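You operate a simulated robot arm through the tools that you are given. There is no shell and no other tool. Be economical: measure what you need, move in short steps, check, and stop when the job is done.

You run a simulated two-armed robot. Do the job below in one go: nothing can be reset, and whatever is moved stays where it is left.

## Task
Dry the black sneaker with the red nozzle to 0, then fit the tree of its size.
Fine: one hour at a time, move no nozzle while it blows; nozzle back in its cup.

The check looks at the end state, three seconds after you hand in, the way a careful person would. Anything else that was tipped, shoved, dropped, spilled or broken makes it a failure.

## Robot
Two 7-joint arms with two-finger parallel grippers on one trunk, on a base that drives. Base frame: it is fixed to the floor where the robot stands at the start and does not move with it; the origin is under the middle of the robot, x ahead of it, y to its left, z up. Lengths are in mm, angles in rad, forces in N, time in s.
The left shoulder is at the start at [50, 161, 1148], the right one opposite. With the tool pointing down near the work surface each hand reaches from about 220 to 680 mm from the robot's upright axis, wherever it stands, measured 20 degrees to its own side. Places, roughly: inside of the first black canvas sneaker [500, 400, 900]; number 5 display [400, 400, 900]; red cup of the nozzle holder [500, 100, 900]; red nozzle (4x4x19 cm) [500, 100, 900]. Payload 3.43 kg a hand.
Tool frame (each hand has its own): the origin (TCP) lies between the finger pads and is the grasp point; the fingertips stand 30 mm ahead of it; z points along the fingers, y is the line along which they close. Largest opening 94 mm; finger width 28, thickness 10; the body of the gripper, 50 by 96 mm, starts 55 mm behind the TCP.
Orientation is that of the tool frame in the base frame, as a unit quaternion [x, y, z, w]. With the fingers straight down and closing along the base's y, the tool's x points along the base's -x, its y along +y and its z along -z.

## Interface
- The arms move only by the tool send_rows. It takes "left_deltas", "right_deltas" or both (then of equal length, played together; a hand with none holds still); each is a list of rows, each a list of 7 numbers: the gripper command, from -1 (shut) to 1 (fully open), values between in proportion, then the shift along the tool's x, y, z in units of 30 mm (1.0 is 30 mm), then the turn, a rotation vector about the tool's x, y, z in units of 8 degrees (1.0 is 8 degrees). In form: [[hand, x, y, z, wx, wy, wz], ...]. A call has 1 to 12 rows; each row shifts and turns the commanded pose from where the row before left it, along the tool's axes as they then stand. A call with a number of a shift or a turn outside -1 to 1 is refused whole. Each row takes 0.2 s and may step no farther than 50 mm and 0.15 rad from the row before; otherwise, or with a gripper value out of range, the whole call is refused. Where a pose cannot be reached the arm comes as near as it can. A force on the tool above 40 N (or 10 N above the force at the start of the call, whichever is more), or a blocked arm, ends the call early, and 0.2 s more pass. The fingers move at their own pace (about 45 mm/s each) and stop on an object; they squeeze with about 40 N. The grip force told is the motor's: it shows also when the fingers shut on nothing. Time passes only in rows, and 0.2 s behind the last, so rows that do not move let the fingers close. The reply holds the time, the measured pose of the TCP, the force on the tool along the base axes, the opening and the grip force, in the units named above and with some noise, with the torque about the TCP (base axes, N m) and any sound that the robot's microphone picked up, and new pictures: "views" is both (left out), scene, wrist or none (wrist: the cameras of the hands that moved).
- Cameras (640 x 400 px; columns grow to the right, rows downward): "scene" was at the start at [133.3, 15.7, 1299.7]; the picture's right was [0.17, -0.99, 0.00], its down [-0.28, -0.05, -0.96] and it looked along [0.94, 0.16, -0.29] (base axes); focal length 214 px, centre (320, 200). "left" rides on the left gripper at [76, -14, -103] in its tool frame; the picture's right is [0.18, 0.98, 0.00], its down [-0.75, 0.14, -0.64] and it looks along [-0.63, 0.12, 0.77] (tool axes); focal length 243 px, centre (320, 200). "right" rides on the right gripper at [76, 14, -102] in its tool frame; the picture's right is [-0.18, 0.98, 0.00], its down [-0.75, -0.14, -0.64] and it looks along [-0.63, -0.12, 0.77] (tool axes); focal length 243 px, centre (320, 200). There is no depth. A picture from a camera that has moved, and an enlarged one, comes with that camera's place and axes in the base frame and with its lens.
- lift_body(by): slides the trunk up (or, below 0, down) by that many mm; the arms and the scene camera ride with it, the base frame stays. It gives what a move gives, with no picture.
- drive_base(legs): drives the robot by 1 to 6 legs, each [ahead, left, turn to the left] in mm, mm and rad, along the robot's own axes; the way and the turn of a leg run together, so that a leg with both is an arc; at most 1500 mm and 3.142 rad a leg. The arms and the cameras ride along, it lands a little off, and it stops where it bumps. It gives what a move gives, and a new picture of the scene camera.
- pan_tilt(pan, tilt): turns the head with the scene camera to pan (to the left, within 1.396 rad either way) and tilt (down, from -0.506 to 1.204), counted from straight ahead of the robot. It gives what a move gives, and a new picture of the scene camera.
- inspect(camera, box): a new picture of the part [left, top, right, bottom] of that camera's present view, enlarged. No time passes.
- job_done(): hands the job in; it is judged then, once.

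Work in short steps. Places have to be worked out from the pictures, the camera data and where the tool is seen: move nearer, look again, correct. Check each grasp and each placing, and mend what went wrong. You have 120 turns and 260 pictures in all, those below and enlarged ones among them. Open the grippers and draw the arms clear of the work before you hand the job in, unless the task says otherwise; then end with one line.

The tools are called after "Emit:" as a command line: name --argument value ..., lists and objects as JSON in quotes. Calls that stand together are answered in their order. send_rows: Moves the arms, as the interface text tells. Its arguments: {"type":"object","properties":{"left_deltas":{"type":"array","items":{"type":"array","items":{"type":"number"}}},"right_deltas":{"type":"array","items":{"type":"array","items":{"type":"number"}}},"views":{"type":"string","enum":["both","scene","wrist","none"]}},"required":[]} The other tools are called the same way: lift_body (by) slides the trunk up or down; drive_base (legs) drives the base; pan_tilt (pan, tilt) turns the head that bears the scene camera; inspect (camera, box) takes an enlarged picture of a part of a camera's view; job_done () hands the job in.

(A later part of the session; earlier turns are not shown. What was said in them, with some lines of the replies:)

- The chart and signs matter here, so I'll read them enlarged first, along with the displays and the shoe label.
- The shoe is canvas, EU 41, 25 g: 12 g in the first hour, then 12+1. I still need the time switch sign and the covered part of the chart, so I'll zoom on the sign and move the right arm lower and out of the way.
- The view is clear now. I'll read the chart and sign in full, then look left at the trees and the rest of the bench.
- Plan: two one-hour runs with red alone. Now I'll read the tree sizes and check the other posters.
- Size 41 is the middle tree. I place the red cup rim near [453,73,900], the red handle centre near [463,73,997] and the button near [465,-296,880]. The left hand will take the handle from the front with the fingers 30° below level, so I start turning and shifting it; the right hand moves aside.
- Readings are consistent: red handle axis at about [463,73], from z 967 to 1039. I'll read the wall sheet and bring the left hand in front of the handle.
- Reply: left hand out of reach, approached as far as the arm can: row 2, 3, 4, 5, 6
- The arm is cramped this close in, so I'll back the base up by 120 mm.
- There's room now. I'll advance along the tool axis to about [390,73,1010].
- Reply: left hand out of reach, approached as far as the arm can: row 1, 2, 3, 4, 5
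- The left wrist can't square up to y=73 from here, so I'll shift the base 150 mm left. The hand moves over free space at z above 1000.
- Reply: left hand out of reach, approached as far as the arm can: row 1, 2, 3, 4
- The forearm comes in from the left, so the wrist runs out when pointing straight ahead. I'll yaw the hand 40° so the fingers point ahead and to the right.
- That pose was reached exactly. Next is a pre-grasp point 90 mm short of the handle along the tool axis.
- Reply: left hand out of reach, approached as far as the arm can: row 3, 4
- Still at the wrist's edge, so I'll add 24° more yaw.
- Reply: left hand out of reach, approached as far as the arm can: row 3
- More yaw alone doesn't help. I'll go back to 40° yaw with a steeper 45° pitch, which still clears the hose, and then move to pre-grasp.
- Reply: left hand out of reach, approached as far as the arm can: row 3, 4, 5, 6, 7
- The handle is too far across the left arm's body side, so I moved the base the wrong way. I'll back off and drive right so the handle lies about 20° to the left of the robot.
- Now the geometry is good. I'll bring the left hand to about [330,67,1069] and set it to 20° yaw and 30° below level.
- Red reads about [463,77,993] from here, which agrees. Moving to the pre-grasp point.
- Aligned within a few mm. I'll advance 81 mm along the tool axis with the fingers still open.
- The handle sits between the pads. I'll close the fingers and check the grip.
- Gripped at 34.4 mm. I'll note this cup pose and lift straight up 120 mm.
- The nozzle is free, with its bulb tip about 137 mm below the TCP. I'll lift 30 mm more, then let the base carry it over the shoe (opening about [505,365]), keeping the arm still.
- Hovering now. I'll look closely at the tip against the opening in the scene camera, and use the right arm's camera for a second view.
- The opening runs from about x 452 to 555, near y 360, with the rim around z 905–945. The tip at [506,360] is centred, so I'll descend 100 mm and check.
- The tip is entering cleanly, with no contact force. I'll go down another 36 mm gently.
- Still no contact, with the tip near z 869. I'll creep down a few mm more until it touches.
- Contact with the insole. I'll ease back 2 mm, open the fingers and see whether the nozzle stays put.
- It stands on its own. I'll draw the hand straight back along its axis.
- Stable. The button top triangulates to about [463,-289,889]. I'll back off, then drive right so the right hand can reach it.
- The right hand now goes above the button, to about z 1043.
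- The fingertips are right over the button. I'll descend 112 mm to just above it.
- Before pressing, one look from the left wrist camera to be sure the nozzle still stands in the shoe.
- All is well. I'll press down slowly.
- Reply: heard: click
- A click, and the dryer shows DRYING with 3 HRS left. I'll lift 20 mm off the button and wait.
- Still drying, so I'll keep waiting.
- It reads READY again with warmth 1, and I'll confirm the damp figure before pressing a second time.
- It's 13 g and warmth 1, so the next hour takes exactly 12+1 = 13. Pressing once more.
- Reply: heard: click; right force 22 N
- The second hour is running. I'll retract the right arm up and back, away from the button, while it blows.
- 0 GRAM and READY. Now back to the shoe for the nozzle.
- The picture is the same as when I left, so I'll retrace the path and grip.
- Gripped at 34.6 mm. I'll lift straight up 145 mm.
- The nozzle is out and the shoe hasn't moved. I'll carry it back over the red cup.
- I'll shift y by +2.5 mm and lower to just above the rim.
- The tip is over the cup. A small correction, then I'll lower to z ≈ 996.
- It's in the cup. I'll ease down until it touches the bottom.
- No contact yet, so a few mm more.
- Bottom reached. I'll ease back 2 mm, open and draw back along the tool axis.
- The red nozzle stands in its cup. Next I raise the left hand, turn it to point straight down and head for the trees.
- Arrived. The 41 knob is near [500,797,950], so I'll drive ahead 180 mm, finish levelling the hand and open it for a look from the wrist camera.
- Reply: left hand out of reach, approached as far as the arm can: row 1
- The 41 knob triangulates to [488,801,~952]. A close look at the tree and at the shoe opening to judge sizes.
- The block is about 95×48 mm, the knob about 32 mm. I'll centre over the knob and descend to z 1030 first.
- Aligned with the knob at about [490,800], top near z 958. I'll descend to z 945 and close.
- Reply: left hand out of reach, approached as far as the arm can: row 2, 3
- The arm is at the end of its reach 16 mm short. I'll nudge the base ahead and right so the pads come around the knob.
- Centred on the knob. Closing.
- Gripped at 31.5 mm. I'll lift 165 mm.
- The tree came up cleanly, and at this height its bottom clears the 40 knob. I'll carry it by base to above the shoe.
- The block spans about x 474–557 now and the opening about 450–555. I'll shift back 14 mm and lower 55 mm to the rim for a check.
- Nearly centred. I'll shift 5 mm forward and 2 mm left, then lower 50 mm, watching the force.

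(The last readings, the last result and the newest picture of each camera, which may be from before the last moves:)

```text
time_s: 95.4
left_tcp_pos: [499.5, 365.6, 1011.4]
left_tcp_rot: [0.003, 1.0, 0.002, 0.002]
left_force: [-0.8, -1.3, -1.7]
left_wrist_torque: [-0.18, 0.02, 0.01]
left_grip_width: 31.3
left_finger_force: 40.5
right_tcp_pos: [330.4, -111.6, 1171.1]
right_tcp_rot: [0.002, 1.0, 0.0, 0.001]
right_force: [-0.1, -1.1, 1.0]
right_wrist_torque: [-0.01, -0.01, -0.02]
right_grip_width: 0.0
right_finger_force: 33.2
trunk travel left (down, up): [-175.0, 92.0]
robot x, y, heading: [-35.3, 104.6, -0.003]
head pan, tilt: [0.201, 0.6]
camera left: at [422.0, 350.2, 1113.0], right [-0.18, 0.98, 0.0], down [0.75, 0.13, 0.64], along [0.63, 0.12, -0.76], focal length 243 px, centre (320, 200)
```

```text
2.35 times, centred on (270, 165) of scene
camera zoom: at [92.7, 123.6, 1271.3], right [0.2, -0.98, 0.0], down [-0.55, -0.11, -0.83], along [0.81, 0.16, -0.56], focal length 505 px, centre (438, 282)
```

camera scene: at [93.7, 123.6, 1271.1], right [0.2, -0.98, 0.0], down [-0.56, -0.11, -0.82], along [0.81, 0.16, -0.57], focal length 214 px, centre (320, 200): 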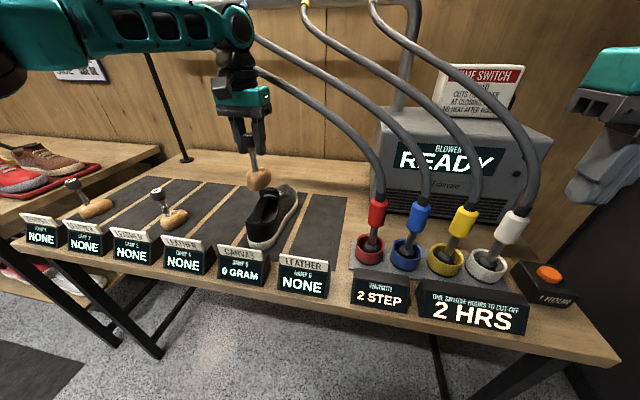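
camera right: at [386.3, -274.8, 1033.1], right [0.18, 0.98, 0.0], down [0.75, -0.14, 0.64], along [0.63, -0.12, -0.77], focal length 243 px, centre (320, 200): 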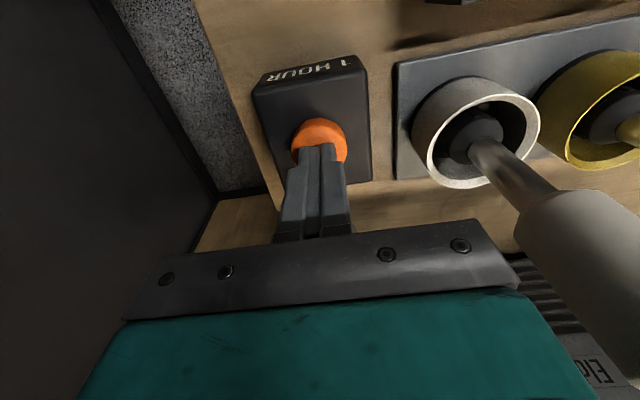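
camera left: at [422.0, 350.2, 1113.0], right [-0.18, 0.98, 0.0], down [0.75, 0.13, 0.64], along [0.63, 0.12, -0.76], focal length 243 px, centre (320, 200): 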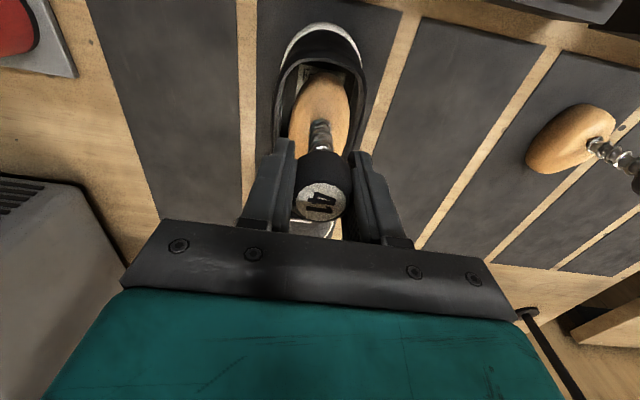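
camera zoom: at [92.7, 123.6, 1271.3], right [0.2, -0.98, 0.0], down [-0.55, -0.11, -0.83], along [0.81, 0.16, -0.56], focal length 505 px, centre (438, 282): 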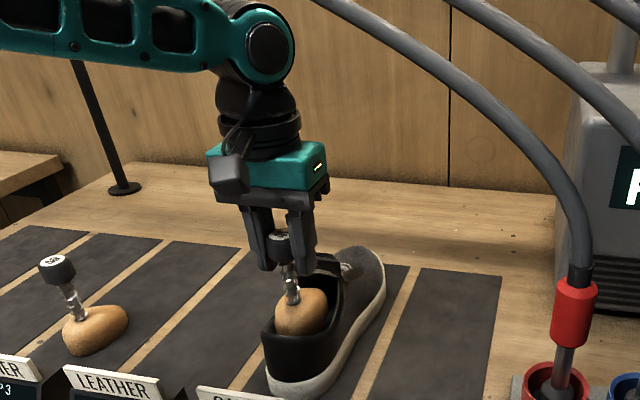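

It's entering well, with a faint side touch. I'll move 2 mm back in y and go down 27 mm gently.

Emit:
send_rows --left_deltas '[[-1, 0, -0.07, 0.3, 0, 0, 0], [-1, 0, 0, 0.3, 0, 0, 0], [-1, 0, 0, 0.3, 0, 0, 0], [-1, 0, 0, 0, 0, 0, 0]]' --views "wrist"

Emit:
inspect --camera "scene" --box '[180, 80, 360, 250]'

```text
time_s: 96.4
left_tcp_pos: [500.8, 361.5, 984.6]
left_tcp_rot: [0.003, 1.0, 0.002, 0.001]
left_force: [0.3, 0.3, -0.9]
left_wrist_torque: [0.01, 0.04, 0.03]
left_grip_width: 31.3
left_finger_force: 39.7
right_tcp_pos: [329.2, -112.1, 1171.5]
right_tcp_rot: [0.002, 1.0, 0.0, 0.001]
right_force: [-0.7, -0.2, -0.6]
right_wrist_torque: [-0.01, -0.01, 0.02]
right_grip_width: 0.1
right_finger_force: 33.1
trunk travel left (down, up): [-175.0, 92.0]
robot x, y, heading: [-34.4, 109.9, -0.0]
head pan, tilt: [0.201, 0.6]
camera left: at [422.7, 348.2, 1086.5], right [-0.18, 0.98, 0.0], down [0.75, 0.14, 0.64], along [0.63, 0.12, -0.76], focal length 243 px, centre (320, 200)
```

left: 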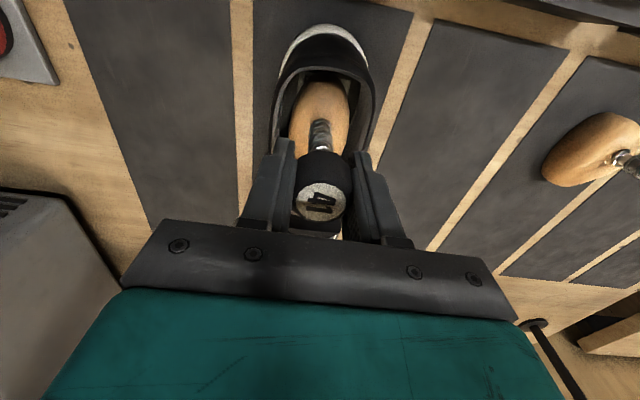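

```text
2.35 times, centred on (270, 165) of scene
camera zoom: at [92.7, 123.8, 1271.3], right [0.2, -0.98, 0.0], down [-0.55, -0.11, -0.83], along [0.81, 0.16, -0.56], focal length 505 px, centre (438, 282)
```

zoom: 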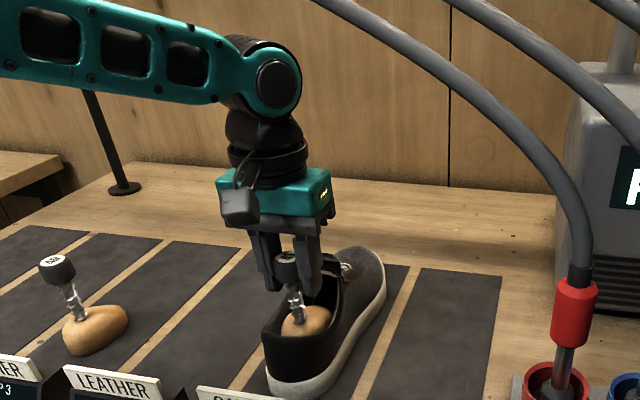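

Free of contact, with the block near the insole. I'll creep down to touch.

Emit:
send_rows --left_deltas '[[-1, 0, 0, 0.13, 0, 0, 0], [-1, 0, 0, 0.13, 0, 0, 0], [-1, 0, 0, 0, 0, 0, 0]]' --views "none"

```text
time_s: 97.2
left_tcp_pos: [500.2, 361.8, 975.9]
left_tcp_rot: [0.003, 1.0, 0.001, 0.001]
left_force: [-0.5, -0.2, -0.8]
left_wrist_torque: [0.02, 0.04, 0.0]
left_grip_width: 31.4
left_finger_force: 40.1
right_tcp_pos: [330.0, -111.1, 1171.2]
right_tcp_rot: [0.002, 1.0, -0.001, 0.001]
right_force: [-0.6, -0.3, 0.1]
right_wrist_torque: [0.03, 0.01, -0.01]
right_grip_width: 0.0
right_finger_force: 33.2
trunk travel left (down, up): [-175.0, 92.0]
robot x, y, heading: [-35.2, 109.0, -0.004]
head pan, tilt: [0.201, 0.6]
```

Emit:
send_rows --left_deltas '[[-1, 0, 0, 0.12, 0, 0, 0], [-1, 0, 0, 0.12, 0, 0, 0], [-1, 0, 0, 0, 0, 0, 0]]' --views "none"

```text
time_s: 98.0
left_tcp_pos: [499.8, 362.4, 973.0]
left_tcp_rot: [0.002, 1.0, 0.003, 0.004]
left_force: [-4.3, 4.8, 20.5]
left_wrist_torque: [0.12, 0.4, -0.04]
left_grip_width: 31.5
left_finger_force: 39.9
right_tcp_pos: [328.0, -111.4, 1172.1]
right_tcp_rot: [0.001, 1.0, 0.001, 0.002]
right_force: [-0.6, 0.7, -1.2]
right_wrist_torque: [0.01, 0.01, 0.01]
right_grip_width: 0.0
right_finger_force: 33.0
trunk travel left (down, up): [-175.0, 92.0]
robot x, y, heading: [-35.6, 109.9, -0.001]
head pan, tilt: [0.201, 0.6]
```

The block is on the insole. I'll ease the press off and open the fingers.

Emit:
send_rows --left_deltas '[[-1, 0, 0, -0.13, 0, 0, 0], [-0.1, 0, 0, 0, 0, 0, 0], [0.2, 0, 0, 0, 0, 0, 0], [0.2, 0, 0, 0, 0, 0, 0]]' --views "wrist"

Emit:
inspect --camera "scene" --box '[180, 80, 360, 250]'

```text
time_s: 99.0
left_tcp_pos: [499.3, 362.3, 973.3]
left_tcp_rot: [0.002, 1.0, 0.002, 0.001]
left_force: [-0.5, 0.8, 0.2]
left_wrist_torque: [0.01, 0.05, 0.0]
left_grip_width: 56.5
left_finger_force: 0.0
right_tcp_pos: [330.0, -111.9, 1171.3]
right_tcp_rot: [0.002, 1.0, 0.0, 0.0]
right_force: [-0.3, 0.0, 0.1]
right_wrist_torque: [0.0, 0.0, 0.01]
right_grip_width: 0.0
right_finger_force: 33.1
trunk travel left (down, up): [-175.0, 92.0]
robot x, y, heading: [-41.4, 106.8, -0.006]
head pan, tilt: [0.201, 0.6]
camera left: at [422.9, 348.2, 1075.3], right [-0.18, 0.98, 0.0], down [0.75, 0.13, 0.64], along [0.63, 0.12, -0.76], focal length 243 px, centre (320, 200)
```

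left: 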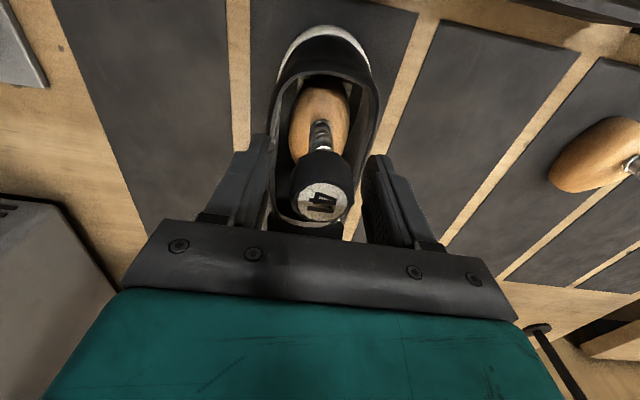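

```text
2.35 times, centred on (270, 165) of scene
camera zoom: at [92.6, 123.7, 1271.3], right [0.2, -0.98, 0.0], down [-0.55, -0.11, -0.83], along [0.81, 0.16, -0.56], focal length 505 px, centre (438, 282)
```

zoom: 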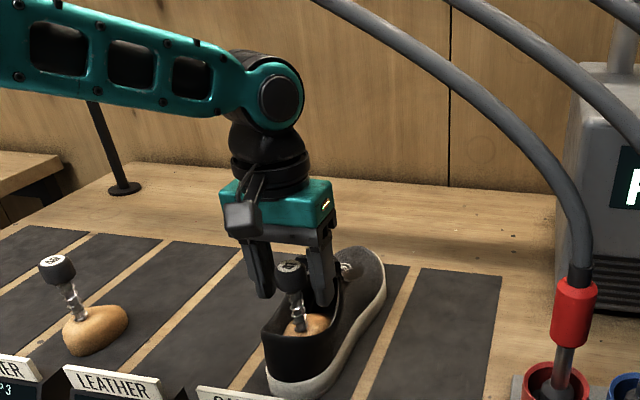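

It stays in place. I'll raise the hand straight up and check.

Emit:
send_rows --left_deltas '[[0.2, 0, 0, -0.5, 0, 0, 0], [0.2, 0, 0, -1, 0, 0, 0], [0.2, 0, 0, -1, 0, 0, 0], [0.2, 0, 0, -1, 0, 0, 0], [0.2, 0, 0, -1, 0, 0, 0], [0.2, 0, 0, -1, 0, 0, 0], [0.2, 0, 0, 0, 0, 0, 0]]' --views "wrist"

Emit:
drive_base --legs '[[-200, 0, 0]]'

Emit:
inspect --camera "scene" --box '[160, 120, 460, 290]'

```text
time_s: 100.6
left_tcp_pos: [501.1, 362.1, 1139.4]
left_tcp_rot: [0.002, 1.0, 0.003, 0.002]
left_force: [-0.6, 0.0, -0.3]
left_wrist_torque: [-0.01, -0.04, 0.01]
left_grip_width: 56.6
left_finger_force: 0.0
right_tcp_pos: [330.2, -110.5, 1171.0]
right_tcp_rot: [0.002, 1.0, 0.0, 0.001]
right_force: [-0.4, 0.1, 0.8]
right_wrist_torque: [0.0, -0.03, -0.03]
right_grip_width: 0.0
right_finger_force: 32.8
trunk travel left (down, up): [-175.0, 92.0]
robot x, y, heading: [-34.6, 106.6, -0.004]
head pan, tilt: [0.201, 0.6]
camera left: at [423.0, 347.4, 1241.1], right [-0.18, 0.98, 0.0], down [0.75, 0.14, 0.64], along [0.63, 0.12, -0.76], focal length 243 px, centre (320, 200)
```

left: 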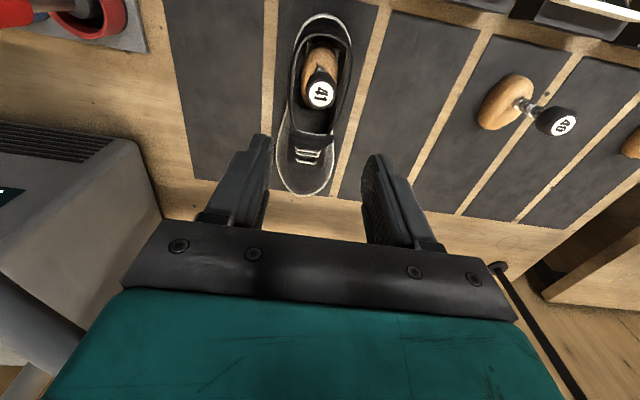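

```text
time_s: 102.2
left_tcp_pos: [302.4, 361.6, 1137.4]
left_tcp_rot: [0.003, 1.0, 0.002, 0.001]
left_force: [0.1, 0.1, 0.0]
left_wrist_torque: [0.0, -0.01, 0.01]
left_grip_width: 56.2
left_finger_force: 0.1
right_tcp_pos: [131.0, -111.0, 1171.1]
right_tcp_rot: [0.002, 1.0, 0.001, 0.001]
right_force: [-0.7, -0.3, 0.2]
right_wrist_torque: [-0.02, -0.01, -0.03]
right_grip_width: 0.0
right_finger_force: 32.8
trunk travel left (down, up): [-175.0, 92.0]
robot x, y, heading: [-229.5, 109.3, -0.001]
head pan, tilt: [0.201, 0.6]
camera scene: at [-105.8, 124.5, 1271.4], right [0.2, -0.98, 0.0], down [-0.55, -0.11, -0.83], along [0.81, 0.16, -0.56], focal length 214 px, centre (320, 200)
```

scene: 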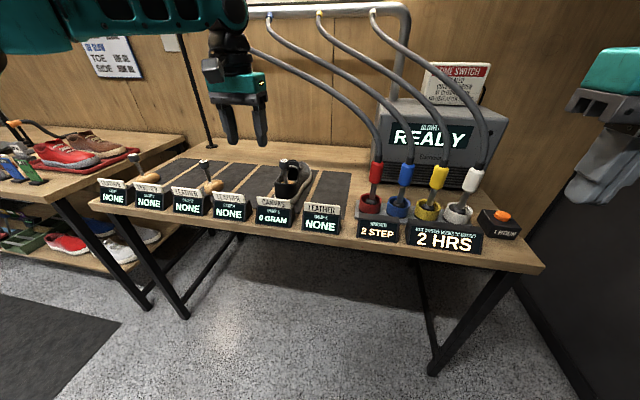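

```text
2.13 times, centred on (310, 205) of scene
camera zoom: at [-105.8, 124.5, 1271.4], right [0.2, -0.98, 0.0], down [-0.55, -0.11, -0.83], along [0.81, 0.16, -0.56], focal length 458 px, centre (341, 189)
```

zoom: 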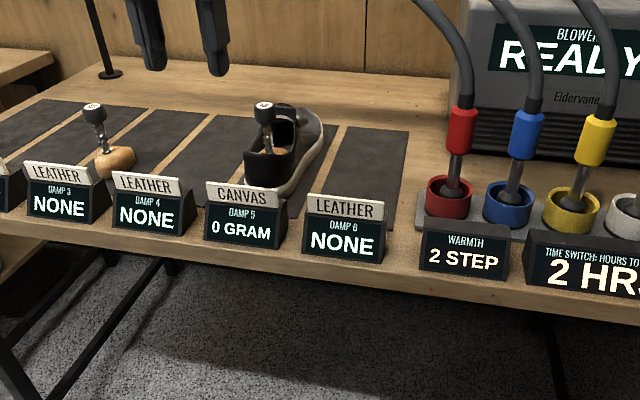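

Everything is in place: 0 gram, tree 41 upright in the shoe, nozzle in its cup. I'll open both grippers before handing in.

Emit:
send_rows --left_deltas '[[1, 0, 0, 0, 0, 0, 0], [1, 0, 0, 0, 0, 0, 0], [1, 0, 0, 0, 0, 0, 0], [1, 0, 0, 0, 0, 0, 0], [1, 0, 0, 0, 0, 0, 0]]' --right_deltas '[[1, 0, 0, 0, 0, 0, 0], [1, 0, 0, 0, 0, 0, 0], [1, 0, 0, 0, 0, 0, 0], [1, 0, 0, 0, 0, 0, 0], [1, 0, 0, 0, 0, 0, 0]]' --views "none"

Emit:
job_done

```text
time_s: 103.4
left_tcp_pos: [302.5, 363.2, 1138.2]
left_tcp_rot: [0.002, 1.0, 0.002, 0.002]
left_force: [0.7, 0.6, -0.1]
left_wrist_torque: [-0.01, -0.01, 0.03]
left_grip_width: 94.2
left_finger_force: 0.1
right_tcp_pos: [131.6, -111.1, 1171.5]
right_tcp_rot: [0.002, 1.0, 0.0, 0.001]
right_force: [0.2, -0.5, 0.1]
right_wrist_torque: [-0.04, -0.01, 0.02]
right_grip_width: 93.9
right_finger_force: 0.1
trunk travel left (down, up): [-175.0, 92.0]
robot x, y, heading: [-231.0, 107.2, -0.001]
head pan, tilt: [0.201, 0.6]
```

```text
The job is handed in.
```

The black sneaker dried to 0 g in two separate one-hour runs, the red nozzle is back in its cup, and the size 41 tree stands in the shoe.
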